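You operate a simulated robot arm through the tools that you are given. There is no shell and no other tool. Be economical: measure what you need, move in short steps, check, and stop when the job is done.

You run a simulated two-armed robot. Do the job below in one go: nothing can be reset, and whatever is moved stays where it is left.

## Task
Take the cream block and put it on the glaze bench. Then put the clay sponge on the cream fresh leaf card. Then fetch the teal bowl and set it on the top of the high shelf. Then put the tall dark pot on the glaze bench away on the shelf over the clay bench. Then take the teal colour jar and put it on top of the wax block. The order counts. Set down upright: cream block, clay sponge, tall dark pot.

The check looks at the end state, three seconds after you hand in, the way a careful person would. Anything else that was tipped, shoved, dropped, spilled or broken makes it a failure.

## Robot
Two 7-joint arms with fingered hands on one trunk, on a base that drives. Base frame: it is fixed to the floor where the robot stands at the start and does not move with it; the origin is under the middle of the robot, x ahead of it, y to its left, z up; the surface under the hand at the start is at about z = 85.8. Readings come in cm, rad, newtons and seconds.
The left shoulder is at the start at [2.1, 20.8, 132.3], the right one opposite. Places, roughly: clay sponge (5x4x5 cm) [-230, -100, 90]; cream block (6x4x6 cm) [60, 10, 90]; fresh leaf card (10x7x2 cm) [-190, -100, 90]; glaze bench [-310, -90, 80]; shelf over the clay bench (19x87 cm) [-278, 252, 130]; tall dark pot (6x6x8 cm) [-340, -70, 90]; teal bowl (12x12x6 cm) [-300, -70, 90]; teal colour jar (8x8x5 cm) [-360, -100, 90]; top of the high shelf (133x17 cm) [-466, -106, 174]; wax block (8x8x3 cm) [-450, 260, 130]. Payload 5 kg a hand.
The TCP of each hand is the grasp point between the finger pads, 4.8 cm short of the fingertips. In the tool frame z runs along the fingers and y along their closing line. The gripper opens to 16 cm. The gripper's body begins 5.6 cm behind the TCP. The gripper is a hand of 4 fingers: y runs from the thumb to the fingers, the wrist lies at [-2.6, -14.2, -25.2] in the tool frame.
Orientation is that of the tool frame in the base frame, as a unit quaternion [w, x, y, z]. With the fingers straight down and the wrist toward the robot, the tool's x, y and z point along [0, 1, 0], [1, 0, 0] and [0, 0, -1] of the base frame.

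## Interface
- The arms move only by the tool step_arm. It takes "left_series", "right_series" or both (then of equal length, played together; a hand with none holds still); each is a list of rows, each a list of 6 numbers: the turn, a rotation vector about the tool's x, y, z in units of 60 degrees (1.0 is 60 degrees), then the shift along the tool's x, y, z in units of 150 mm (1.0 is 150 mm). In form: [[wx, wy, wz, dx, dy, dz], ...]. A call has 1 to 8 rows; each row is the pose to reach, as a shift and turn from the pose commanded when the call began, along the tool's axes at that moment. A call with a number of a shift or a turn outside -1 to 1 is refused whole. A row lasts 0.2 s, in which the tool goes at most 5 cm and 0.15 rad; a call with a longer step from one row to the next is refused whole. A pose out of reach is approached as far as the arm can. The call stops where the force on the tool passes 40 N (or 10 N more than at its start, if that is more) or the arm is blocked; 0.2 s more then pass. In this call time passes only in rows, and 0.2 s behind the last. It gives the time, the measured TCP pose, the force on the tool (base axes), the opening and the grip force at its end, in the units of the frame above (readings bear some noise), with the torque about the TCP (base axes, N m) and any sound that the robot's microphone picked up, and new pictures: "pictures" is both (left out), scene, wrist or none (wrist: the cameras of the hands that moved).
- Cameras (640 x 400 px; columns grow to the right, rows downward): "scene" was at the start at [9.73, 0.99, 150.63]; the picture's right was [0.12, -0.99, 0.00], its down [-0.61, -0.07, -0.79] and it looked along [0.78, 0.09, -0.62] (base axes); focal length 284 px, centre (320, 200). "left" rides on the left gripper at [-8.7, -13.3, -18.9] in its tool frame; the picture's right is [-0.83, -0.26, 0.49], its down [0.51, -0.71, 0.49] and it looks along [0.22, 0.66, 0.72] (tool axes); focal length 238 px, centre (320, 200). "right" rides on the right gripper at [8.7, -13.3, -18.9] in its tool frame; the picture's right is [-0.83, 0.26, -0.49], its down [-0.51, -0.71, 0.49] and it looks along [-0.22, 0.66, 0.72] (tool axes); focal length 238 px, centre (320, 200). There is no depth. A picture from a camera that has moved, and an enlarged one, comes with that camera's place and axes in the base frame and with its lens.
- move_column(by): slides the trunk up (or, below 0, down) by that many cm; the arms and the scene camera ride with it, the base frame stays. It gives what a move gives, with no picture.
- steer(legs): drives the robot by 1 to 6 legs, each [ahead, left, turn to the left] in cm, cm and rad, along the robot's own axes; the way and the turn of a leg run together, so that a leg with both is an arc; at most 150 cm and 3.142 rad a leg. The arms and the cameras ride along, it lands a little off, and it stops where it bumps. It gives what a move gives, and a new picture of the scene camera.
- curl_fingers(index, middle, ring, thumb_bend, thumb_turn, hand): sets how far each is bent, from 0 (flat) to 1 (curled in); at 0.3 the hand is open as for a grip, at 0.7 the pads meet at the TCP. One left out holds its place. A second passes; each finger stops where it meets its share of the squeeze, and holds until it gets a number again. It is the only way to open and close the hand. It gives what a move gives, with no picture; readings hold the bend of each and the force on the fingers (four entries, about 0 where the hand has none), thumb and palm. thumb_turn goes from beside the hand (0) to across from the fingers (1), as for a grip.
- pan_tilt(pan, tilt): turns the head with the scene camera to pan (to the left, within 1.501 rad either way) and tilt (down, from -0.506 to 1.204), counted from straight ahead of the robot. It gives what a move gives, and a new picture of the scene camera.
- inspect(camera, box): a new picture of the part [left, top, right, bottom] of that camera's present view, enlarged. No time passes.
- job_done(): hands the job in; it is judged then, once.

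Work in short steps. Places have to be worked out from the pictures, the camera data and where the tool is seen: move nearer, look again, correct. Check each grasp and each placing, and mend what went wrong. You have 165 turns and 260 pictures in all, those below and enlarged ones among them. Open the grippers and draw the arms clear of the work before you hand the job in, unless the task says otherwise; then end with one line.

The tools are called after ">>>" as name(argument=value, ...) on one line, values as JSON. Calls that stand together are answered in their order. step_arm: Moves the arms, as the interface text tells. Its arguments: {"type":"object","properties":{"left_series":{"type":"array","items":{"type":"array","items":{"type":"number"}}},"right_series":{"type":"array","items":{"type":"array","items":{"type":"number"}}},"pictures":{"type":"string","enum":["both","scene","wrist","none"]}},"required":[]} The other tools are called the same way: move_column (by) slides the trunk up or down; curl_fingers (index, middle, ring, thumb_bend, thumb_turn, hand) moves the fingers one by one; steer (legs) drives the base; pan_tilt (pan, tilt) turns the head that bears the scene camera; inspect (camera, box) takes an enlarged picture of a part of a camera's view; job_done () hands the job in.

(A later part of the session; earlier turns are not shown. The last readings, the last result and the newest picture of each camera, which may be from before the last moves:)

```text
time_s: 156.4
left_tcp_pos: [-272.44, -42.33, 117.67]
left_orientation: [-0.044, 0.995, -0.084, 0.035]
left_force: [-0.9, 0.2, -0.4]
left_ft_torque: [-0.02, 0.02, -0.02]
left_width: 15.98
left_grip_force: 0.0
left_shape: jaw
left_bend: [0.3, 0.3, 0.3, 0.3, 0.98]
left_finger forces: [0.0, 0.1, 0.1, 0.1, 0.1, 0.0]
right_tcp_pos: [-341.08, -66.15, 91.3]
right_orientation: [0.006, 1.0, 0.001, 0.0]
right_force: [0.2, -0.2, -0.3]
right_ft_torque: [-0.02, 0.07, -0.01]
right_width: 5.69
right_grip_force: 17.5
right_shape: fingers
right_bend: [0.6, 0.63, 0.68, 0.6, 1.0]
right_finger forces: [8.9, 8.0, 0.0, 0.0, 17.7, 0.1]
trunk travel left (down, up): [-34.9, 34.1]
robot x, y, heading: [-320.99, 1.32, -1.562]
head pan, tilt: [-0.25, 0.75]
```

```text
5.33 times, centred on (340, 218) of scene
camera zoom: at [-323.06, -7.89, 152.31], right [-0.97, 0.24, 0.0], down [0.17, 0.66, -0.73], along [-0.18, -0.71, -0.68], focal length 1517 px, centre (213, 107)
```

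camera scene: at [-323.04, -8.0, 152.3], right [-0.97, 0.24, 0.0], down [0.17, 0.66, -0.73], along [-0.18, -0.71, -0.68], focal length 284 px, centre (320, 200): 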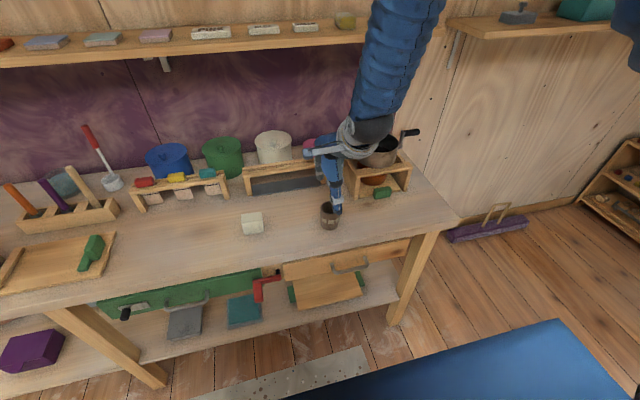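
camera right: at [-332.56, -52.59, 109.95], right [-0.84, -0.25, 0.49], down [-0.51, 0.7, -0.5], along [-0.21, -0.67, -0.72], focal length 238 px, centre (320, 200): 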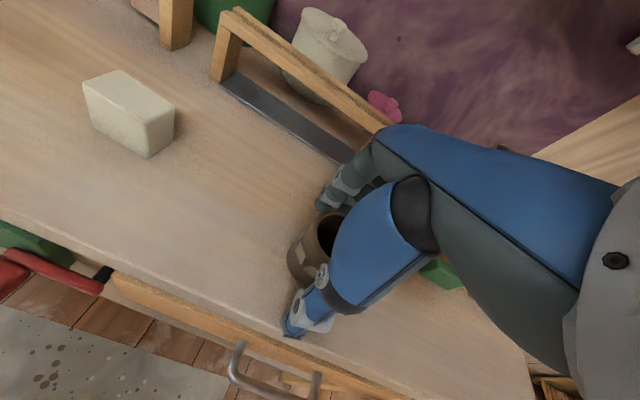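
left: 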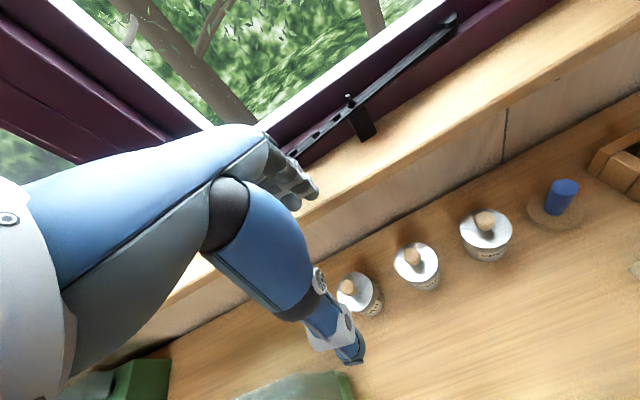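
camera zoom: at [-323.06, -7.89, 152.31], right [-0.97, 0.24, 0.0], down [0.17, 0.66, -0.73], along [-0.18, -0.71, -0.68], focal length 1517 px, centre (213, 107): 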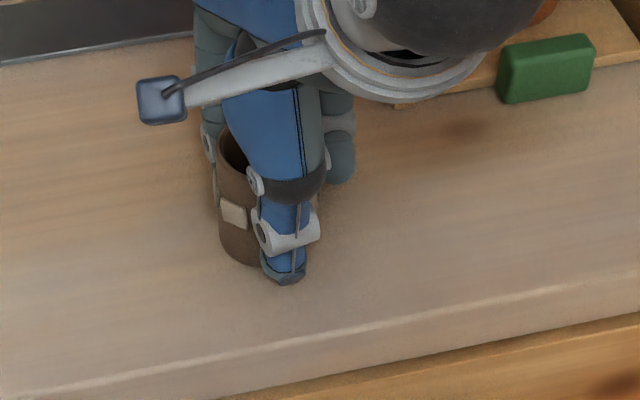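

Gripped at 17.5 N. Lift and check it hangs straight.

>>> step_arm(right_series=[[0, 0, 0, 0, 0, -0.1], [0, 0, 0, 0, 0, -0.35], [0, 0, 0, 0, 0, -0.65], [0, 0, 0, 0, 0, -0.95]], pictures="wrist")

>>> inspect(camera="scene", box=[270, 130, 410, 230])

```text
time_s: 157.4
left_tcp_pos: [-272.42, -42.16, 117.8]
left_orientation: [-0.043, 0.995, -0.084, 0.035]
left_force: [0.0, 1.1, -0.1]
left_ft_torque: [-0.12, 0.01, 0.02]
left_width: 15.99
left_grip_force: 0.1
left_shape: jaw
left_bend: [0.3, 0.3, 0.3, 0.3, 0.98]
left_finger forces: [0.0, 0.0, 0.0, 0.1, 0.0, 0.1]
right_tcp_pos: [-341.01, -65.4, 105.39]
right_orientation: [0.005, 1.0, 0.002, 0.001]
right_force: [0.1, 3.4, -3.4]
right_ft_torque: [-0.27, 0.03, -0.04]
right_width: 5.69
right_grip_force: 17.3
right_shape: fingers
right_bend: [0.6, 0.63, 0.68, 0.6, 1.0]
right_finger forces: [9.1, 8.0, 0.1, 0.0, 17.6, 0.0]
trunk travel left (down, up): [-34.9, 34.1]
robot x, y, heading: [-321.14, 1.45, -1.564]
head pan, tilt: [-0.25, 0.75]
camera right: at [-332.5, -51.92, 124.25], right [-0.84, -0.26, 0.49], down [-0.51, 0.7, -0.5], along [-0.21, -0.66, -0.72], focal length 238 px, centre (320, 200)
```

right: 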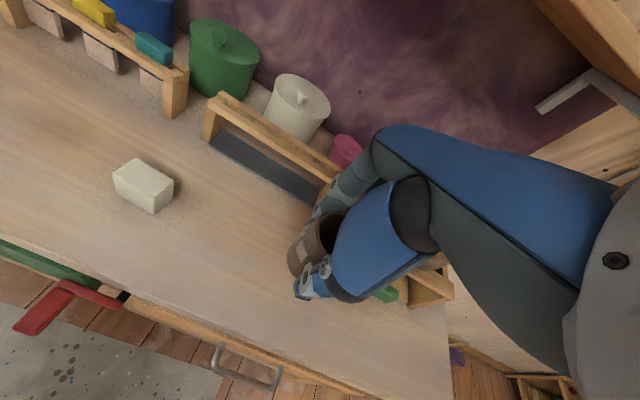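

```text
4.00 times, centred on (340, 180) of scene
camera zoom: at [-323.03, -7.69, 152.33], right [-0.97, 0.24, 0.0], down [0.17, 0.66, -0.73], along [-0.18, -0.71, -0.68], focal length 1138 px, centre (240, 280)
```

zoom: 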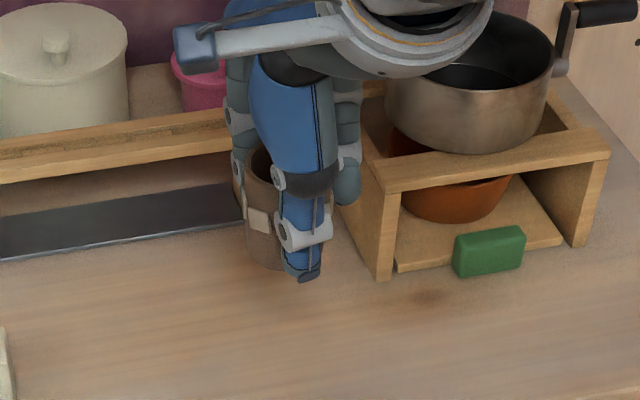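

Held straight. Back off 55 cm and turn left toward the clay bench side.

>>> steer(legs=[[-55, 0, 0], [0, 0, 1.57]])

>>> steer(legs=[[0, 0, 1.57]])

>>> pan_tilt(pan=0, tilt=0.25)

```text
time_s: 164.6
left_tcp_pos: [-279.11, 107.76, 117.63]
left_orientation: [-0.055, 0.754, 0.655, -0.007]
left_force: [1.0, 0.3, 0.3]
left_ft_torque: [-0.02, 0.02, 0.01]
left_width: 16.01
left_grip_force: 0.1
left_shape: jaw
left_bend: [0.3, 0.3, 0.3, 0.3, 0.98]
left_finger forces: [0.0, 0.0, 0.0, 0.0, 0.0, 0.0]
right_tcp_pos: [-253.86, 39.86, 105.57]
right_orientation: [0.004, 0.696, 0.718, 0.004]
right_force: [-0.9, 0.4, -0.7]
right_ft_torque: [0.0, -0.01, -0.01]
right_width: 5.64
right_grip_force: 16.2
right_shape: fingers
right_bend: [0.6, 0.63, 0.68, 0.6, 1.0]
right_finger forces: [8.7, 7.9, 0.0, 0.1, 16.6, 0.0]
trunk travel left (down, up): [-34.9, 34.1]
robot x, y, heading: [-321.23, 57.69, 0.033]
head pan, tilt: [-0.25, 0.75]
camera scene: at [-312.03, 55.96, 152.31], right [-0.22, -0.98, 0.0], down [-0.67, 0.15, -0.73], along [0.71, -0.16, -0.68], focal length 284 px, centre (320, 200)
```

scene: 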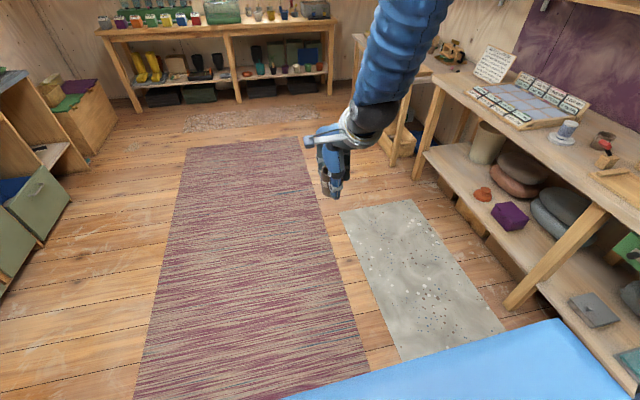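

```text
time_s: 168.8
left_tcp_pos: [-371.47, 99.78, 117.64]
left_orientation: [-0.035, 0.068, 0.996, -0.044]
left_force: [-0.1, 0.2, -0.3]
left_ft_torque: [0.01, -0.01, 0.01]
left_width: 15.99
left_grip_force: 0.0
left_shape: jaw
left_bend: [0.3, 0.3, 0.3, 0.3, 0.98]
left_finger forces: [0.0, 0.0, 0.0, 0.1, 0.0, 0.1]
right_tcp_pos: [-303.73, 125.39, 105.47]
right_orientation: [-0.001, -0.018, 1.0, 0.005]
right_force: [-0.4, -0.4, -1.1]
right_ft_torque: [0.01, 0.01, -0.01]
right_width: 5.6
right_grip_force: 15.9
right_shape: fingers
right_bend: [0.6, 0.63, 0.68, 0.6, 1.0]
right_finger forces: [8.5, 7.7, 0.1, 0.0, 16.1, 0.1]
trunk travel left (down, up): [-34.9, 34.1]
robot x, y, heading: [-321.53, 58.08, 1.608]
head pan, tilt: [-0.25, 0.75]
camera scene: at [-319.5, 66.83, 152.31], right [0.98, -0.21, 0.0], down [-0.14, -0.67, -0.73], along [0.15, 0.71, -0.68], focal length 284 px, centre (320, 200)
```

scene: 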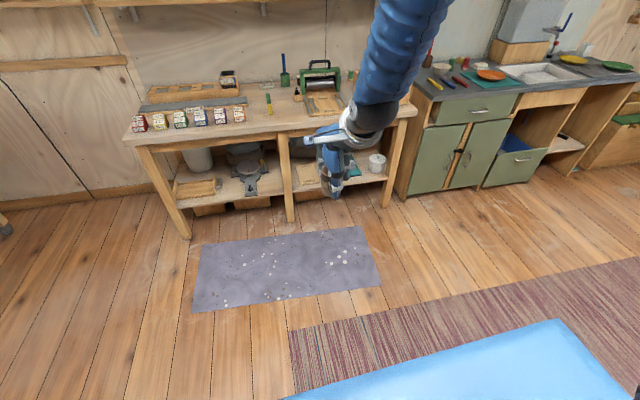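

```text
time_s: 169.7
left_tcp_pos: [-371.48, 99.77, 117.7]
left_orientation: [-0.034, 0.068, 0.996, -0.044]
left_force: [0.4, 0.1, 0.6]
left_ft_torque: [0.04, 0.01, 0.0]
left_width: 15.98
left_grip_force: 0.0
left_shape: jaw
left_bend: [0.3, 0.3, 0.3, 0.3, 0.98]
left_finger forces: [0.0, 0.0, 0.0, 0.0, 0.0, 0.0]
right_tcp_pos: [-303.69, 125.3, 105.53]
right_orientation: [-0.002, -0.018, 1.0, 0.005]
right_force: [-1.2, 0.5, -0.8]
right_ft_torque: [0.01, 0.0, -0.02]
right_width: 5.6
right_grip_force: 16.2
right_shape: fingers
right_bend: [0.6, 0.63, 0.68, 0.6, 1.0]
right_finger forces: [8.4, 7.8, 0.0, 0.1, 16.1, 0.0]
trunk travel left (down, up): [-34.9, 34.1]
robot x, y, heading: [-321.49, 57.8, 1.604]
head pan, tilt: [0.0, 0.25]
camera scene: at [-321.57, 68.08, 156.81], right [1.0, 0.04, 0.0], down [0.01, -0.25, -0.97], along [-0.04, 0.97, -0.25], focal length 284 px, centre (320, 200)
```

scene: 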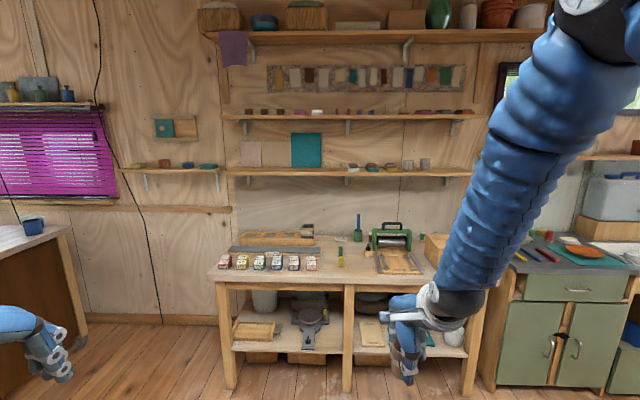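

Found the shelf at z≈130 above the clay bench (front edge y≈242). Zoom to find free space in x∈[-321,-235].

>>> inspect(camera="scene", box=[220, 90, 490, 200])

>>> inspect(camera="scene", box=[0, 70, 240, 220])

```text
2.37 times, centred on (355, 145) of scene
camera zoom: at [-321.57, 68.08, 156.81], right [1.0, 0.04, 0.0], down [0.01, -0.25, -0.97], along [-0.04, 0.97, -0.25], focal length 674 px, centre (237, 330)
```

zoom: 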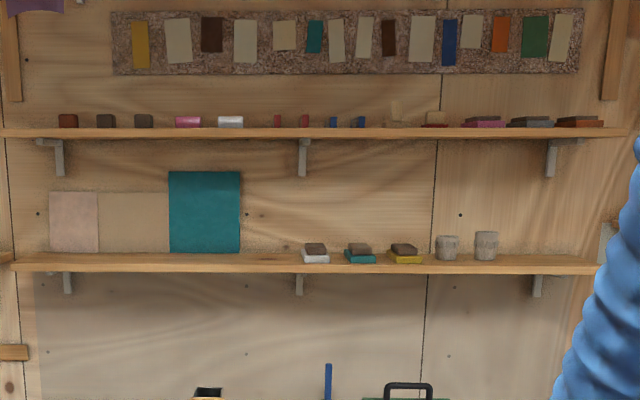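

```text
2.67 times, centred on (120, 145) of scene
camera zoom: at [-321.57, 68.08, 156.81], right [1.0, 0.04, 0.0], down [0.01, -0.25, -0.97], along [-0.04, 0.97, -0.25], focal length 758 px, centre (853, 347)
```

zoom: 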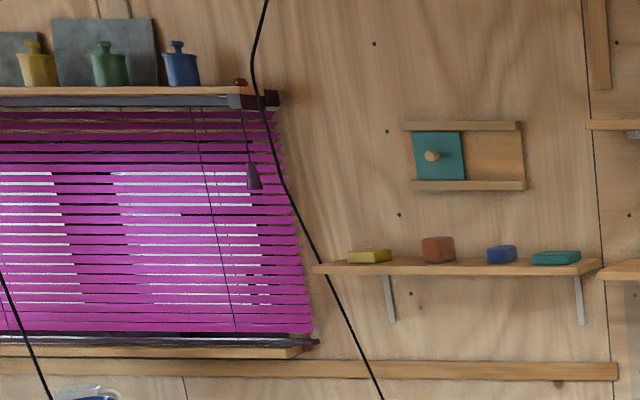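

Yellow block at (-453,258) is the wax block. The pot goes to the free right part of the clay shelf, x≈-245. Raise the trunk, strafe right 56, drive ahead 85.

>>> move_column(by=34)

>>> steer(legs=[[0, -56, -0.035], [85, 0, 0]])

>>> pan_tilt(pan=-0.2, tilt=0.5)

>>> inspect(camera="right", box=[0, 0, 640, 400])

```text
time_s: 173.1
left_tcp_pos: [-371.49, 99.89, 151.55]
left_orientation: [-0.034, 0.068, 0.996, -0.045]
left_force: [-0.2, -0.2, 0.2]
left_ft_torque: [0.0, 0.04, -0.02]
left_width: 15.99
left_grip_force: 0.0
left_shape: jaw
left_bend: [0.3, 0.3, 0.3, 0.3, 0.98]
left_finger forces: [0.1, 0.0, 0.0, 0.0, 0.0, 0.0]
right_tcp_pos: [-303.88, 125.34, 139.47]
right_orientation: [-0.002, -0.018, 1.0, 0.005]
right_force: [-0.6, -0.8, -0.8]
right_ft_torque: [0.01, 0.01, 0.01]
right_width: 5.6
right_grip_force: 16.4
right_shape: fingers
right_bend: [0.6, 0.63, 0.68, 0.6, 1.0]
right_finger forces: [8.5, 7.8, 0.0, 0.1, 16.1, 0.0]
trunk travel left (down, up): [-68.9, 0.1]
robot x, y, heading: [-321.48, 57.7, 1.609]
head pan, tilt: [0.0, 0.25]
```

```text
time_s: 180.4
left_tcp_pos: [-319.64, 186.28, 151.8]
left_orientation: [-0.034, 0.058, 0.997, -0.045]
left_force: [-0.9, 0.0, -0.2]
left_ft_torque: [-0.01, 0.0, 0.01]
left_width: 15.99
left_grip_force: 0.0
left_shape: jaw
left_bend: [0.3, 0.3, 0.3, 0.3, 0.98]
left_finger forces: [0.1, 0.0, 0.0, 0.0, 0.0, 0.0]
right_tcp_pos: [-252.48, 213.03, 139.47]
right_orientation: [-0.001, -0.028, 1.0, 0.006]
right_force: [-0.1, 0.0, -0.9]
right_ft_torque: [0.01, -0.01, 0.0]
right_width: 5.57
right_grip_force: 16.4
right_shape: fingers
right_bend: [0.6, 0.63, 0.68, 0.6, 1.0]
right_finger forces: [8.5, 7.8, 0.0, 0.0, 16.0, 0.0]
trunk travel left (down, up): [-68.9, 0.1]
robot x, y, heading: [-269.28, 145.44, 1.625]
head pan, tilt: [0.0, 0.25]
camera scene: at [-269.22, 155.5, 190.82], right [1.0, 0.06, 0.0], down [0.01, -0.25, -0.97], along [-0.05, 0.97, -0.25], focal length 284 px, centre (320, 200)
```

scene: 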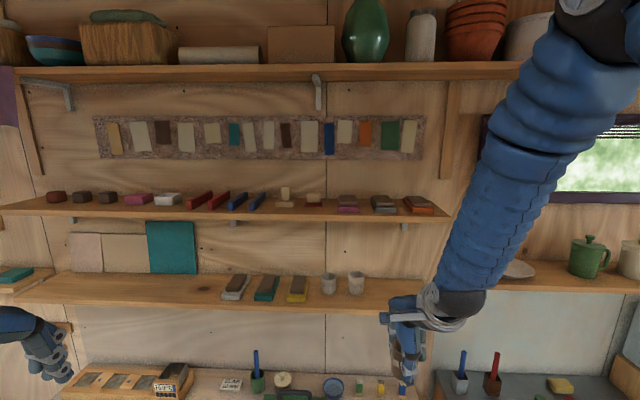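

```text
time_s: 181.2
left_tcp_pos: [-319.76, 186.42, 151.67]
left_orientation: [-0.034, 0.058, 0.997, -0.046]
left_force: [-0.5, -0.2, 0.5]
left_ft_torque: [-0.06, -0.02, -0.03]
left_width: 15.99
left_grip_force: 0.1
left_shape: jaw
left_bend: [0.3, 0.3, 0.3, 0.3, 0.98]
left_finger forces: [0.0, 0.0, 0.0, 0.0, 0.1, 0.1]
right_tcp_pos: [-252.4, 213.2, 139.32]
right_orientation: [-0.002, -0.028, 1.0, 0.005]
right_force: [0.7, 0.5, -1.5]
right_ft_torque: [-0.06, 0.0, -0.02]
right_width: 5.61
right_grip_force: 16.0
right_shape: fingers
right_bend: [0.6, 0.63, 0.68, 0.6, 1.0]
right_finger forces: [8.5, 7.8, 0.0, 0.1, 16.1, 0.1]
trunk travel left (down, up): [-68.9, 0.1]
robot x, y, heading: [-269.12, 145.23, 1.63]
head pan, tilt: [-0.201, 0.499]
camera scene: at [-267.4, 155.35, 188.51], right [0.99, -0.14, 0.0], down [-0.07, -0.47, -0.88], along [0.13, 0.87, -0.48], focal length 284 px, centre (320, 200)
```

scene: 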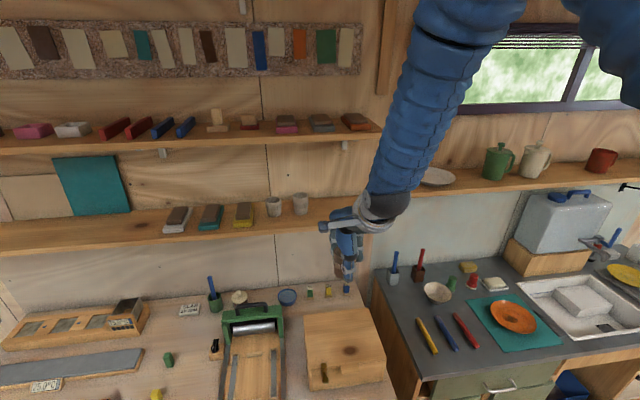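

```text
1.00 times, centred on (320, 200) of right (not enlarged: the box is as wide or as high as the picture)
camera zoom: at [-260.47, 199.34, 158.14], right [0.82, 0.3, 0.49], down [0.54, -0.68, -0.5], along [0.18, 0.67, -0.72], focal length 238 px, centre (320, 200)
```

zoom: 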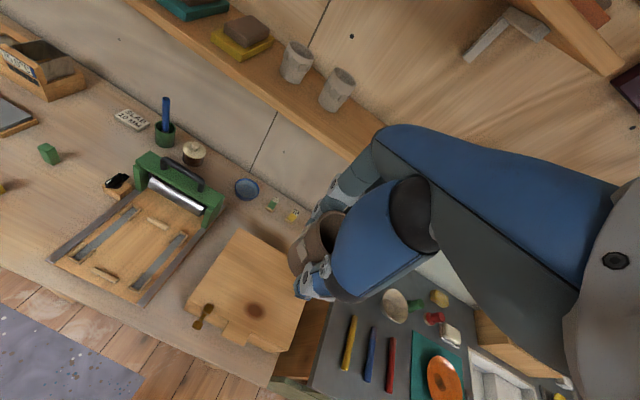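

Bench front leaves room; drive 9 more, then extend the arm toward (-247.5, 246).

>>> steer(legs=[[9, 0, -0.05]])

```text
time_s: 182.3
left_tcp_pos: [-318.03, 197.46, 151.82]
left_orientation: [-0.035, 0.083, 0.995, -0.042]
left_force: [0.1, -1.1, 0.3]
left_ft_torque: [0.16, -0.09, 0.04]
left_width: 15.99
left_grip_force: 0.0
left_shape: jaw
left_bend: [0.3, 0.3, 0.3, 0.3, 0.98]
left_finger forces: [0.1, 0.0, 0.1, 0.0, 0.0, 0.0]
right_tcp_pos: [-249.52, 220.9, 139.77]
right_orientation: [0.0, -0.003, 1.0, 0.007]
right_force: [-1.0, -1.1, -0.5]
right_ft_torque: [0.16, -0.06, -0.02]
right_width: 5.58
right_grip_force: 16.0
right_shape: fingers
right_bend: [0.6, 0.63, 0.68, 0.6, 1.0]
right_finger forces: [8.6, 7.9, 0.0, 0.1, 16.3, 0.0]
trunk travel left (down, up): [-68.9, 0.1]
robot x, y, heading: [-269.01, 154.57, 1.571]
head pan, tilt: [-0.201, 0.499]
camera scene: at [-267.38, 163.72, 188.55], right [0.98, -0.19, 0.0], down [-0.09, -0.47, -0.88], along [0.17, 0.86, -0.48], focal length 284 px, centre (320, 200)
```

scene: 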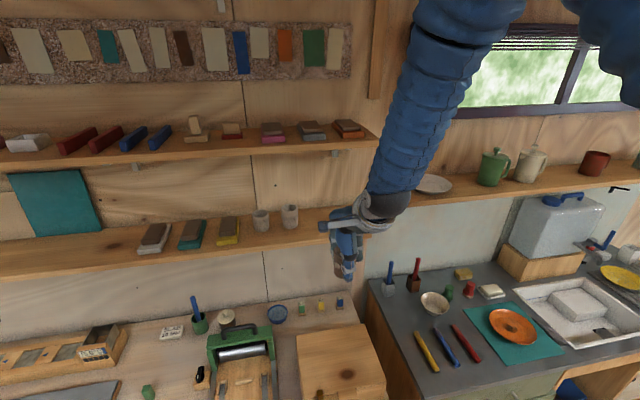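

Extend forward 13 cm first, then look.

>>> step_arm(right_series=[[0, 0, 0, -0.05, 0.3, 0], [0, 0, 0, -0.1, 0.6, 0], [0, 0, 0, -0.13, 0.85, 0]], pictures="both")

>>> inspect(camera="scene", box=[220, 100, 460, 260])

```text
time_s: 183.1
left_tcp_pos: [-317.95, 198.33, 151.61]
left_orientation: [-0.036, 0.083, 0.995, -0.045]
left_force: [0.4, 1.8, 0.2]
left_ft_torque: [-0.2, -0.01, -0.05]
left_width: 16.0
left_grip_force: 0.0
left_shape: jaw
left_bend: [0.3, 0.3, 0.3, 0.3, 0.98]
left_finger forces: [0.1, 0.0, 0.0, 0.0, 0.0, 0.1]
right_tcp_pos: [-247.67, 234.56, 139.19]
right_orientation: [-0.001, -0.002, 1.0, 0.003]
right_force: [-0.4, 0.9, -2.4]
right_ft_torque: [-0.09, 0.04, 0.04]
right_width: 5.6
right_grip_force: 16.3
right_shape: fingers
right_bend: [0.6, 0.63, 0.68, 0.6, 1.0]
right_finger forces: [8.7, 8.0, 0.1, 0.1, 16.3, 0.0]
trunk travel left (down, up): [-68.9, 0.1]
robot x, y, heading: [-269.0, 154.11, 1.572]
head pan, tilt: [-0.201, 0.499]
camera scene: at [-267.3, 164.86, 188.47], right [0.98, -0.19, 0.0], down [-0.09, -0.47, -0.88], along [0.17, 0.86, -0.48], focal length 284 px, centre (320, 200)
camera right: at [-256.36, 221.09, 157.83], right [0.83, 0.26, 0.49], down [0.51, -0.7, -0.5], along [0.21, 0.66, -0.72], focal length 238 px, centre (320, 200)
```

scene: 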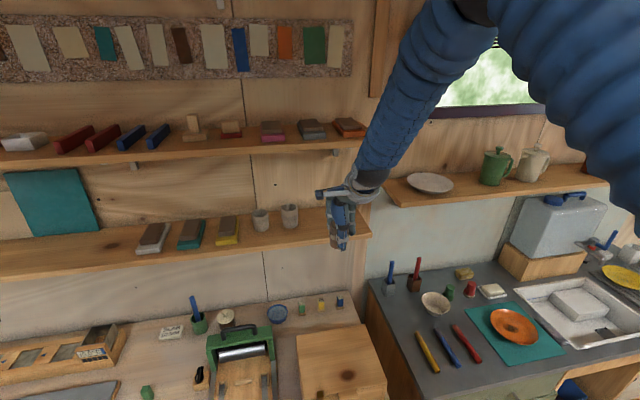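
right: 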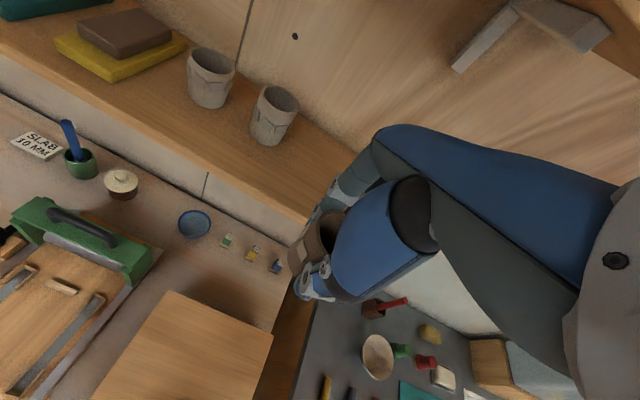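

```text
2.50 times, centred on (340, 180) of scene
camera zoom: at [-267.3, 164.86, 188.47], right [0.98, -0.19, 0.0], down [-0.09, -0.47, -0.88], along [0.17, 0.86, -0.48], focal length 711 px, centre (270, 250)
```

zoom: 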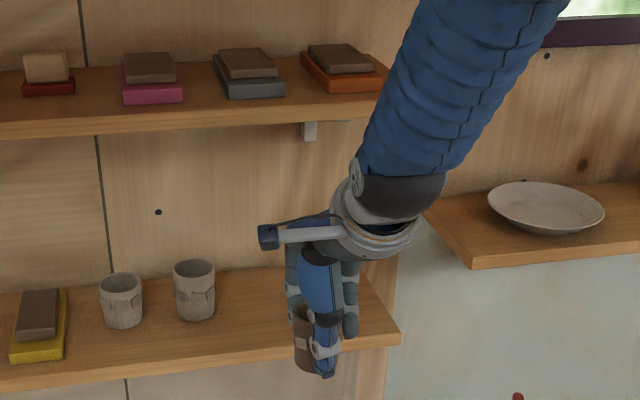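

Shelf front is y≈240.5, right end x≈-234; the upper shelf is shallower, good clearance. Extend 11.5 cm more.

>>> step_arm(right_series=[[0, 0, 0, 0, 0.3, 0], [0, 0, 0, 0, 0.55, 0], [0, 0, 0, 0, 0.77, 0]], pictures="both")

>>> inspect(camera="scene", box=[220, 100, 460, 260])

```text
time_s: 183.9
left_tcp_pos: [-317.79, 198.12, 151.73]
left_orientation: [-0.035, 0.084, 0.995, -0.043]
left_force: [-0.2, 0.3, -0.7]
left_ft_torque: [-0.04, -0.02, -0.02]
left_width: 15.98
left_grip_force: 0.0
left_shape: jaw
left_bend: [0.3, 0.3, 0.3, 0.3, 0.98]
left_finger forces: [0.0, 0.0, 0.1, 0.0, 0.0, 0.1]
right_tcp_pos: [-247.27, 245.8, 139.48]
right_orientation: [-0.002, -0.001, 1.0, 0.006]
right_force: [0.2, -0.9, -1.6]
right_ft_torque: [0.01, 0.08, 0.0]
right_width: 5.57
right_grip_force: 15.8
right_shape: fingers
right_bend: [0.6, 0.63, 0.68, 0.6, 1.0]
right_finger forces: [8.9, 8.1, 0.1, 0.0, 16.3, 0.1]
trunk travel left (down, up): [-68.9, 0.1]
robot x, y, heading: [-269.2, 154.48, 1.572]
head pan, tilt: [-0.201, 0.499]
camera scene: at [-267.18, 164.39, 188.5], right [0.98, -0.2, 0.0], down [-0.09, -0.47, -0.88], along [0.17, 0.86, -0.48], focal length 284 px, centre (320, 200)
camera right: at [-255.92, 232.27, 158.25], right [0.84, 0.26, 0.49], down [0.51, -0.7, -0.5], along [0.21, 0.66, -0.72], focal length 238 px, centre (320, 200)
```

scene: 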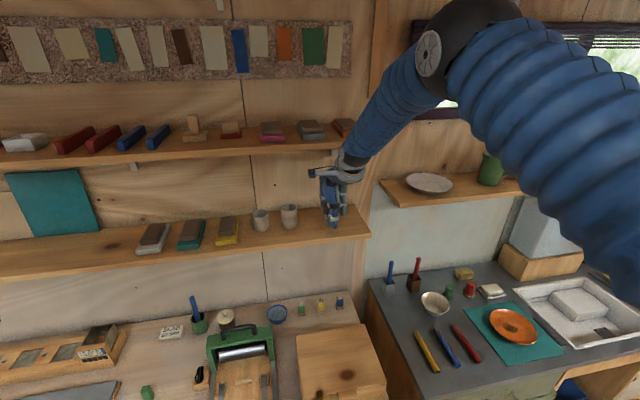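
right: 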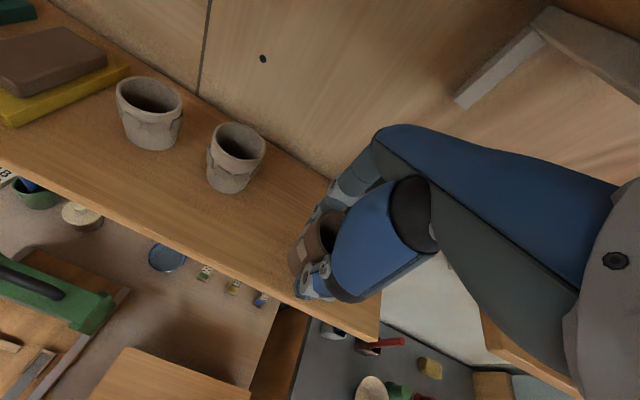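

```text
2.50 times, centred on (340, 180) of scene
camera zoom: at [-267.18, 164.39, 188.5], right [0.98, -0.2, 0.0], down [-0.09, -0.47, -0.88], along [0.17, 0.86, -0.48], focal length 711 px, centre (270, 250)
```

zoom: 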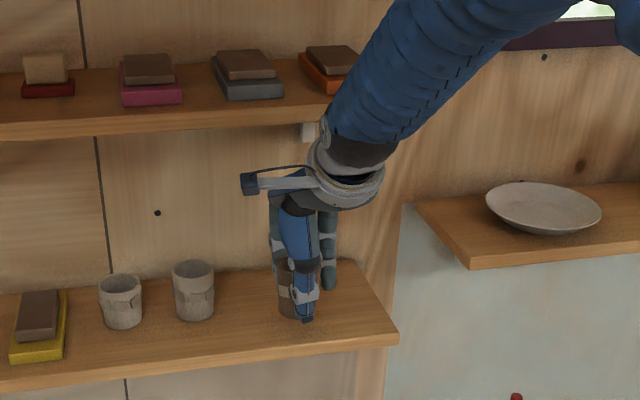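

Pot is over the shelf, 5 cm behind its edge. Push 1.5 cm deeper, lower by trunk 3 cm and creep down.

>>> step_arm(right_series=[[0, 0, 0, 0, 0.1, 0]], pictures="none")

>>> move_column(by=-3)

>>> step_arm(right_series=[[0, 0, 0, 0, 0, 0.015], [0, 0, 0, 0, 0, 0.03]], pictures="none")

```text
time_s: 184.3
left_tcp_pos: [-317.85, 198.24, 151.61]
left_orientation: [-0.035, 0.083, 0.995, -0.045]
left_force: [-0.3, 0.6, -0.2]
left_ft_torque: [-0.08, -0.04, 0.0]
left_width: 15.96
left_grip_force: 0.1
left_shape: jaw
left_bend: [0.3, 0.3, 0.3, 0.3, 0.98]
left_finger forces: [0.0, 0.1, 0.0, 0.0, 0.1, 0.1]
right_tcp_pos: [-247.43, 247.38, 139.4]
right_orientation: [-0.001, -0.002, 1.0, 0.004]
right_force: [0.7, 0.1, -2.5]
right_ft_torque: [-0.05, 0.0, 0.01]
right_width: 5.59
right_grip_force: 16.9
right_shape: fingers
right_bend: [0.6, 0.63, 0.68, 0.6, 1.0]
right_finger forces: [8.8, 8.0, 0.0, 0.0, 16.2, 0.0]
trunk travel left (down, up): [-68.9, 0.1]
robot x, y, heading: [-268.89, 153.97, 1.579]
head pan, tilt: [-0.201, 0.499]
```

```text
time_s: 185.1
left_tcp_pos: [-318.01, 198.1, 148.73]
left_orientation: [-0.035, 0.083, 0.995, -0.044]
left_force: [0.2, 0.5, 0.5]
left_ft_torque: [-0.02, 0.01, -0.02]
left_width: 16.0
left_grip_force: 0.0
left_shape: jaw
left_bend: [0.3, 0.3, 0.3, 0.3, 0.98]
left_finger forces: [0.0, 0.0, 0.0, 0.0, 0.0, 0.0]
right_tcp_pos: [-247.4, 247.2, 136.69]
right_orientation: [-0.002, -0.002, 1.0, 0.005]
right_force: [-0.5, 0.0, -1.4]
right_ft_torque: [0.0, -0.01, 0.02]
right_width: 5.58
right_grip_force: 16.7
right_shape: fingers
right_bend: [0.6, 0.63, 0.68, 0.6, 1.0]
right_finger forces: [9.0, 8.3, 0.1, 0.0, 16.5, 0.0]
trunk travel left (down, up): [-65.9, 3.1]
robot x, y, heading: [-269.07, 154.34, 1.575]
head pan, tilt: [-0.201, 0.499]
```

```text
time_s: 185.7
left_tcp_pos: [-317.92, 197.94, 148.69]
left_orientation: [-0.035, 0.083, 0.995, -0.043]
left_force: [-0.5, 0.0, 0.3]
left_ft_torque: [0.03, -0.02, -0.02]
left_width: 15.98
left_grip_force: 0.0
left_shape: jaw
left_bend: [0.3, 0.3, 0.3, 0.3, 0.98]
left_finger forces: [0.0, 0.1, 0.0, 0.1, 0.1, 0.0]
right_tcp_pos: [-247.39, 247.1, 136.29]
right_orientation: [-0.001, -0.003, 1.0, 0.006]
right_force: [0.6, -0.2, -0.3]
right_ft_torque: [0.1, -0.01, 0.02]
right_width: 5.56
right_grip_force: 16.7
right_shape: fingers
right_bend: [0.6, 0.63, 0.68, 0.6, 1.0]
right_finger forces: [9.0, 8.5, 0.1, 0.1, 16.5, 0.0]
trunk travel left (down, up): [-65.9, 3.1]
robot x, y, heading: [-269.24, 154.12, 1.575]
head pan, tilt: [-0.201, 0.499]
```

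Creep a few mm more to contact.

>>> step_arm(right_series=[[0, 0, 0, 0, 0, 0.015], [0, 0, 0, 0, 0, 0.03], [0, 0, 0, 0, 0, 0.042]], pictures="none")

```text
time_s: 186.5
left_tcp_pos: [-317.89, 197.74, 148.78]
left_orientation: [-0.035, 0.083, 0.995, -0.043]
left_force: [-0.3, 1.3, 0.8]
left_ft_torque: [0.02, -0.01, 0.01]
left_width: 15.98
left_grip_force: 0.0
left_shape: jaw
left_bend: [0.3, 0.3, 0.3, 0.3, 0.98]
left_finger forces: [0.0, 0.1, 0.0, 0.1, 0.1, 0.0]
right_tcp_pos: [-247.44, 247.17, 136.04]
right_orientation: [-0.001, -0.002, 1.0, 0.01]
right_force: [0.6, 0.6, 25.1]
right_ft_torque: [-0.02, -0.1, -0.04]
right_width: 5.55
right_grip_force: 19.8
right_shape: fingers
right_bend: [0.6, 0.63, 0.68, 0.61, 1.0]
right_finger forces: [10.0, 10.4, 0.1, 0.1, 18.7, 0.1]
trunk travel left (down, up): [-65.9, 3.1]
robot x, y, heading: [-269.42, 154.32, 1.573]
head pan, tilt: [-0.201, 0.499]
```

On the shelf (25 N). Ease back, open, and look.

>>> step_arm(right_series=[[0, 0, 0, 0, 0, -0.025]], pictures="none")

>>> curl_fingers(hand="right", index=0.47, middle=0.47, ring=0.47, thumb_bend=0.45)

>>> inspect(camera="scene", box=[250, 140, 410, 260])

```text
time_s: 186.9
left_tcp_pos: [-318.03, 197.86, 148.7]
left_orientation: [-0.035, 0.083, 0.995, -0.044]
left_force: [-0.5, -0.1, -0.1]
left_ft_torque: [-0.02, 0.01, 0.01]
left_width: 15.97
left_grip_force: 0.1
left_shape: jaw
left_bend: [0.3, 0.3, 0.3, 0.3, 0.98]
left_finger forces: [0.0, 0.0, 0.1, 0.1, 0.0, 0.0]
right_tcp_pos: [-247.47, 247.11, 136.12]
right_orientation: [-0.002, -0.002, 1.0, 0.006]
right_force: [1.7, 4.7, 19.4]
right_ft_torque: [0.31, -0.12, -0.01]
right_width: 5.55
right_grip_force: 19.7
right_shape: fingers
right_bend: [0.6, 0.63, 0.68, 0.61, 1.0]
right_finger forces: [11.3, 11.2, 0.0, 0.1, 16.9, 0.0]
trunk travel left (down, up): [-65.9, 3.1]
robot x, y, heading: [-269.17, 154.41, 1.576]
head pan, tilt: [-0.201, 0.499]
```

```text
time_s: 187.9
left_tcp_pos: [-317.98, 198.02, 148.76]
left_orientation: [-0.035, 0.084, 0.995, -0.043]
left_force: [-0.7, 0.7, -0.3]
left_ft_torque: [-0.05, -0.01, -0.01]
left_width: 16.03
left_grip_force: 0.1
left_shape: jaw
left_bend: [0.3, 0.3, 0.3, 0.3, 0.98]
left_finger forces: [0.0, 0.1, 0.0, 0.0, 0.1, 0.0]
right_tcp_pos: [-247.38, 247.13, 135.82]
right_orientation: [-0.001, -0.002, 1.0, 0.005]
right_force: [0.2, -0.3, -0.1]
right_ft_torque: [0.0, 0.01, -0.01]
right_width: 10.66
right_grip_force: 0.0
right_shape: fingers
right_bend: [0.47, 0.47, 0.47, 0.45, 0.99]
right_finger forces: [0.0, 0.0, 0.0, 0.1, 0.0, 0.1]
trunk travel left (down, up): [-65.9, 3.1]
robot x, y, heading: [-269.02, 154.46, 1.576]
head pan, tilt: [-0.201, 0.499]
```

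```text
3.33 times, centred on (330, 200) of scene
camera zoom: at [-267.25, 164.36, 185.5], right [0.98, -0.19, 0.0], down [-0.09, -0.47, -0.88], along [0.17, 0.86, -0.48], focal length 948 px, centre (287, 200)
```

zoom: 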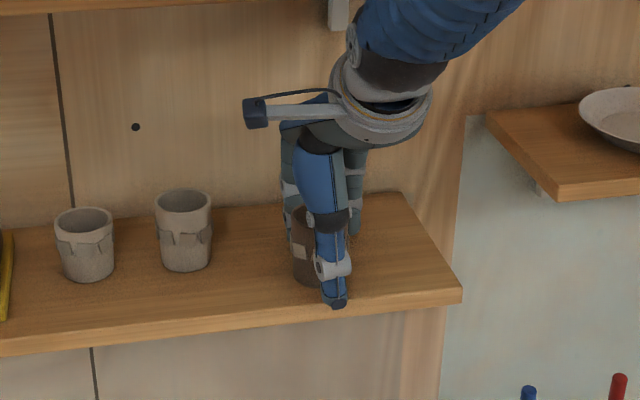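

Pot stands upright. Slide the hand sideways (+x) clear of the pot, then pull back.

>>> step_arm(right_series=[[0, 0, 0, 0, 0.0, -0.03], [0, 0, 0, -0.2, 0.0, -0.04], [0, 0, 0, -0.4, 0.0, -0.04], [0, 0, 0, -0.58, 0.0, -0.04]], pictures="both")

>>> inspect(camera="scene", box=[250, 140, 410, 260])

```text
time_s: 188.9
left_tcp_pos: [-317.81, 197.9, 148.69]
left_orientation: [-0.036, 0.083, 0.995, -0.044]
left_force: [0.1, 0.2, 0.2]
left_ft_torque: [0.01, 0.04, 0.0]
left_width: 16.01
left_grip_force: 0.1
left_shape: jaw
left_bend: [0.3, 0.3, 0.3, 0.3, 0.98]
left_finger forces: [0.0, 0.0, 0.0, 0.1, 0.1, 0.0]
right_tcp_pos: [-238.54, 247.46, 136.4]
right_orientation: [-0.002, -0.004, 1.0, 0.005]
right_force: [-0.8, 0.4, -0.7]
right_ft_torque: [-0.01, -0.05, 0.02]
right_width: 10.66
right_grip_force: 0.0
right_shape: fingers
right_bend: [0.47, 0.47, 0.47, 0.45, 0.99]
right_finger forces: [0.0, 0.1, 0.0, 0.0, 0.1, 0.0]
trunk travel left (down, up): [-65.9, 3.1]
robot x, y, heading: [-269.15, 154.36, 1.574]
head pan, tilt: [-0.201, 0.499]
camera scene: at [-267.12, 164.34, 185.5], right [0.98, -0.19, 0.0], down [-0.09, -0.47, -0.88], along [0.17, 0.86, -0.48], focal length 284 px, centre (320, 200)
camera right: at [-247.26, 233.84, 155.13], right [0.83, 0.26, 0.49], down [0.51, -0.7, -0.5], along [0.21, 0.66, -0.72], focal length 238 px, centre (320, 200)
```

scene: 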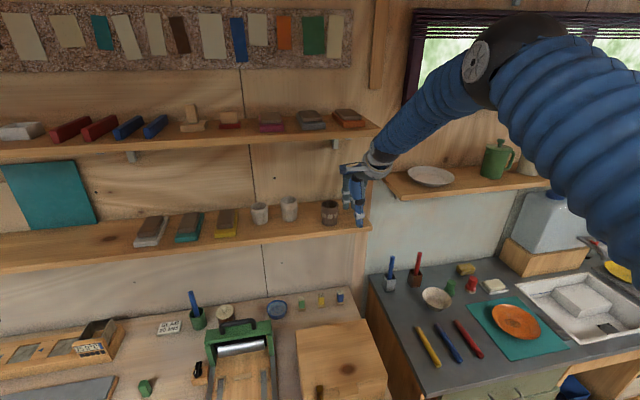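
right: 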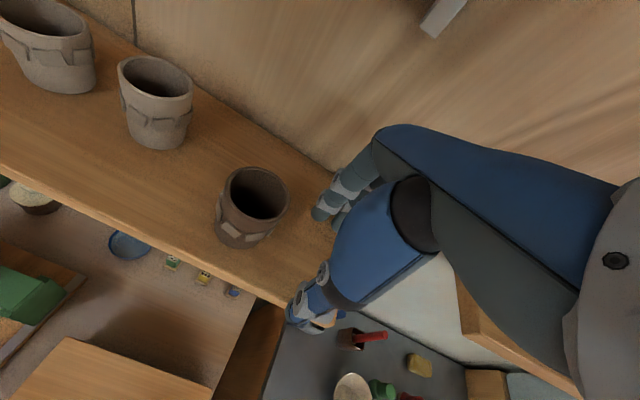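

```text
3.33 times, centred on (330, 200) of scene
camera zoom: at [-267.12, 164.34, 185.5], right [0.98, -0.19, 0.0], down [-0.09, -0.47, -0.88], along [0.17, 0.86, -0.48], focal length 948 px, centre (287, 200)
```

zoom: 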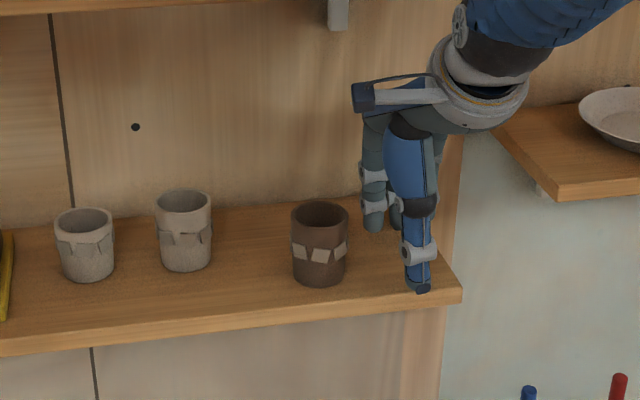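

Pot is upright and free. Pull the arm back 14 cm, then drive back.

>>> step_arm(right_series=[[0, 0, 0, -0.03, -0.3, 0], [0, 0, 0, -0.03, -0.6, 0], [0, 0, 0, -0.03, -0.9, 0]], pictures="none")

>>> steer(legs=[[-95, 0, 0]])

>>> inspect(camera="scene", box=[220, 80, 460, 260])

```text
time_s: 189.7
left_tcp_pos: [-318.03, 197.8, 148.65]
left_orientation: [-0.036, 0.082, 0.995, -0.044]
left_force: [-0.5, -0.7, -0.9]
left_ft_torque: [0.08, -0.01, 0.03]
left_width: 15.99
left_grip_force: 0.0
left_shape: jaw
left_bend: [0.3, 0.3, 0.3, 0.3, 0.98]
left_finger forces: [0.0, 0.0, 0.0, 0.0, 0.1, 0.0]
right_tcp_pos: [-237.89, 233.43, 136.41]
right_orientation: [0.0, -0.001, 1.0, 0.008]
right_force: [-1.0, 0.1, 1.3]
right_ft_torque: [-0.03, -0.07, -0.01]
right_width: 10.7
right_grip_force: 0.0
right_shape: fingers
right_bend: [0.47, 0.47, 0.47, 0.45, 0.99]
right_finger forces: [0.1, 0.1, 0.0, 0.0, 0.1, 0.0]
trunk travel left (down, up): [-65.9, 3.1]
robot x, y, heading: [-269.34, 154.16, 1.574]
head pan, tilt: [-0.201, 0.499]
```

```text
time_s: 194.7
left_tcp_pos: [-317.38, 101.45, 148.63]
left_orientation: [-0.035, 0.076, 0.996, -0.045]
left_force: [-0.6, -0.1, -0.3]
left_ft_torque: [-0.03, 0.01, 0.04]
left_width: 16.01
left_grip_force: 0.1
left_shape: jaw
left_bend: [0.3, 0.3, 0.3, 0.3, 0.98]
left_finger forces: [0.0, 0.0, 0.0, 0.1, 0.0, 0.0]
right_tcp_pos: [-237.77, 138.19, 136.2]
right_orientation: [-0.002, -0.008, 1.0, 0.005]
right_force: [-0.5, 1.3, -0.9]
right_ft_torque: [-0.05, 0.0, 0.02]
right_width: 10.7
right_grip_force: 0.1
right_shape: fingers
right_bend: [0.47, 0.47, 0.47, 0.45, 0.99]
right_finger forces: [0.1, 0.1, 0.0, 0.0, 0.1, 0.1]
trunk travel left (down, up): [-65.9, 3.1]
robot x, y, heading: [-267.88, 58.85, 1.593]
head pan, tilt: [-0.201, 0.499]
camera scene: at [-266.3, 68.55, 185.5], right [0.98, -0.18, 0.0], down [-0.09, -0.47, -0.88], along [0.16, 0.86, -0.48], focal length 284 px, centre (320, 200)
```

scene: 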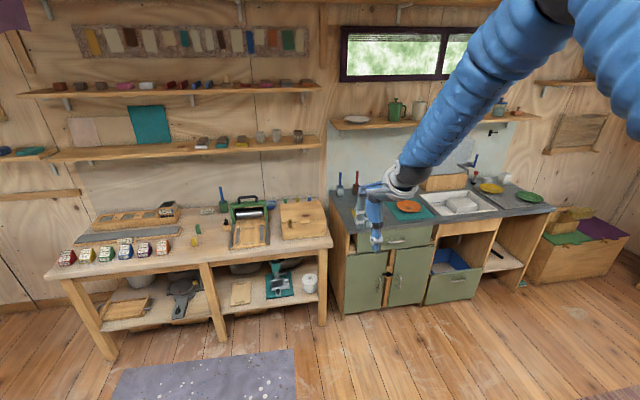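

```text
2.22 times, centred on (340, 170) of scene
camera zoom: at [-266.3, 68.55, 185.5], right [0.98, -0.18, 0.0], down [-0.09, -0.47, -0.88], along [0.16, 0.86, -0.48], focal length 632 px, centre (276, 267)
```

zoom: 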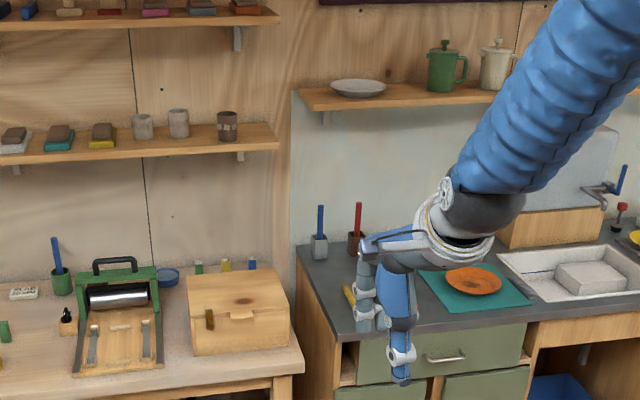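

Pot is on the shelf, upright. Last: the teal jar. Lower trunk, turn back to the glaze bench, strafe to x≈-336.

>>> move_column(by=-28)

>>> steer(legs=[[0, 0, -1.57], [0, 0, -1.59]])

>>> steer(legs=[[0, -68, 0], [40, 0, 0]])

>>> pan_tilt(pan=-0.2, tilt=0.6)

```text
time_s: 197.5
left_tcp_pos: [-317.32, 101.55, 120.85]
left_orientation: [-0.035, 0.077, 0.995, -0.043]
left_force: [0.0, -0.5, -0.4]
left_ft_torque: [0.06, -0.01, 0.03]
left_width: 16.01
left_grip_force: 0.0
left_shape: jaw
left_bend: [0.3, 0.3, 0.3, 0.3, 0.98]
left_finger forces: [0.0, 0.0, 0.1, 0.1, 0.0, 0.1]
right_tcp_pos: [-237.88, 138.11, 108.23]
right_orientation: [-0.002, -0.009, 1.0, 0.005]
right_force: [-0.2, -1.0, 0.1]
right_ft_torque: [0.04, -0.05, 0.02]
right_width: 10.69
right_grip_force: 0.0
right_shape: fingers
right_bend: [0.47, 0.47, 0.47, 0.45, 0.99]
right_finger forces: [0.0, 0.0, 0.0, 0.0, 0.0, 0.0]
trunk travel left (down, up): [-37.9, 31.1]
robot x, y, heading: [-268.28, 58.57, 1.593]
head pan, tilt: [-0.201, 0.499]
```

```text
time_s: 205.6
left_tcp_pos: [-219.91, 14.26, 120.76]
left_orientation: [-0.044, 0.994, -0.09, 0.035]
left_force: [0.0, 0.2, 0.2]
left_ft_torque: [-0.02, 0.0, 0.02]
left_width: 15.97
left_grip_force: 0.0
left_shape: jaw
left_bend: [0.3, 0.3, 0.3, 0.3, 0.98]
left_finger forces: [0.0, 0.1, 0.0, 0.0, 0.0, 0.0]
right_tcp_pos: [-300.46, -20.17, 108.26]
right_orientation: [0.005, 1.0, -0.005, 0.002]
right_force: [-0.6, 1.2, -1.4]
right_ft_torque: [0.01, 0.02, 0.0]
right_width: 10.71
right_grip_force: 0.0
right_shape: fingers
right_bend: [0.47, 0.47, 0.47, 0.45, 0.99]
right_finger forces: [0.0, 0.1, 0.1, 0.0, 0.1, 0.0]
trunk travel left (down, up): [-37.9, 31.1]
robot x, y, heading: [-267.9, 58.24, -1.581]
head pan, tilt: [-0.201, 0.499]
camera scene: at [-269.86, 48.49, 157.5], right [-0.98, 0.21, 0.0], down [0.1, 0.47, -0.88], along [-0.18, -0.86, -0.48], focal length 284 px, centre (320, 200)
```

scene: 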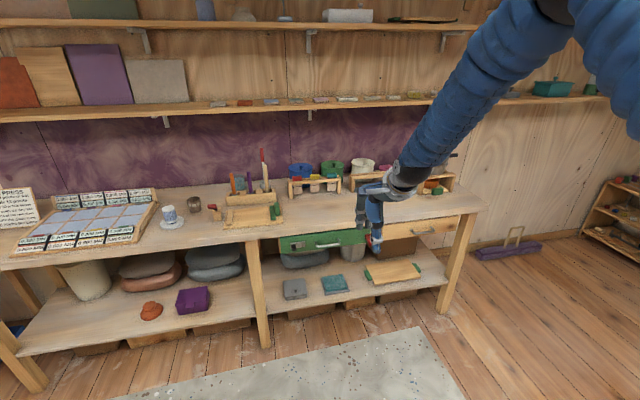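

```text
time_s: 211.4
left_tcp_pos: [-288.27, -24.87, 120.68]
left_orientation: [-0.043, 0.994, -0.097, 0.036]
left_force: [0.6, -0.5, -0.1]
left_ft_torque: [0.08, -0.01, -0.03]
left_width: 15.99
left_grip_force: 0.0
left_shape: jaw
left_bend: [0.3, 0.3, 0.3, 0.3, 0.98]
left_finger forces: [0.0, 0.0, 0.0, 0.0, 0.1, 0.1]
right_tcp_pos: [-369.44, -58.03, 108.2]
right_orientation: [0.005, 1.0, -0.013, 0.001]
right_force: [-0.9, -0.2, -1.0]
right_ft_torque: [0.06, -0.03, -0.01]
right_width: 10.69
right_grip_force: 0.0
right_shape: fingers
right_bend: [0.47, 0.47, 0.47, 0.45, 0.99]
right_finger forces: [0.1, 0.1, 0.1, 0.0, 0.0, 0.1]
trunk travel left (down, up): [-37.9, 31.1]
robot x, y, heading: [-335.71, 20.38, -1.594]
head pan, tilt: [-0.201, 0.499]
camera scene: at [-337.81, 10.13, 157.5], right [-0.97, 0.22, 0.0], down [0.11, 0.47, -0.88], along [-0.2, -0.86, -0.48], focal length 284 px, centre (320, 200)
```

scene: 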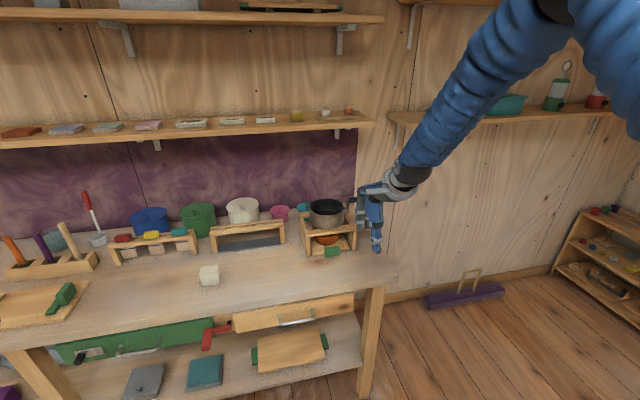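

```text
time_s: 212.0
left_tcp_pos: [-288.35, -24.76, 120.56]
left_orientation: [-0.042, 0.994, -0.098, 0.036]
left_force: [0.7, 0.3, -0.7]
left_ft_torque: [0.03, -0.02, -0.03]
left_width: 16.0
left_grip_force: 0.0
left_shape: jaw
left_bend: [0.3, 0.3, 0.3, 0.3, 0.98]
left_finger forces: [0.0, 0.0, 0.0, 0.1, 0.0, 0.0]
right_tcp_pos: [-369.39, -58.01, 108.18]
right_orientation: [0.005, 1.0, -0.012, 0.003]
right_force: [0.8, 0.5, -0.5]
right_ft_torque: [0.01, -0.01, 0.01]
right_width: 10.71
right_grip_force: 0.2
right_shape: fingers
right_bend: [0.47, 0.47, 0.47, 0.45, 0.99]
right_finger forces: [0.1, 0.0, 0.0, 0.0, 0.0, 0.1]
trunk travel left (down, up): [-37.9, 31.1]
robot x, y, heading: [-335.81, 20.35, -1.596]
head pan, tilt: [-0.201, 0.6]
camera scene: at [-337.76, 10.42, 156.6], right [-0.97, 0.22, 0.0], down [0.13, 0.55, -0.82], along [-0.18, -0.8, -0.57], focal length 284 px, centre (320, 200)
```

scene: 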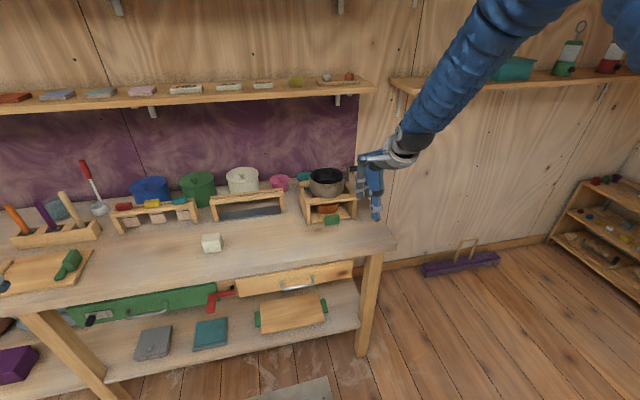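

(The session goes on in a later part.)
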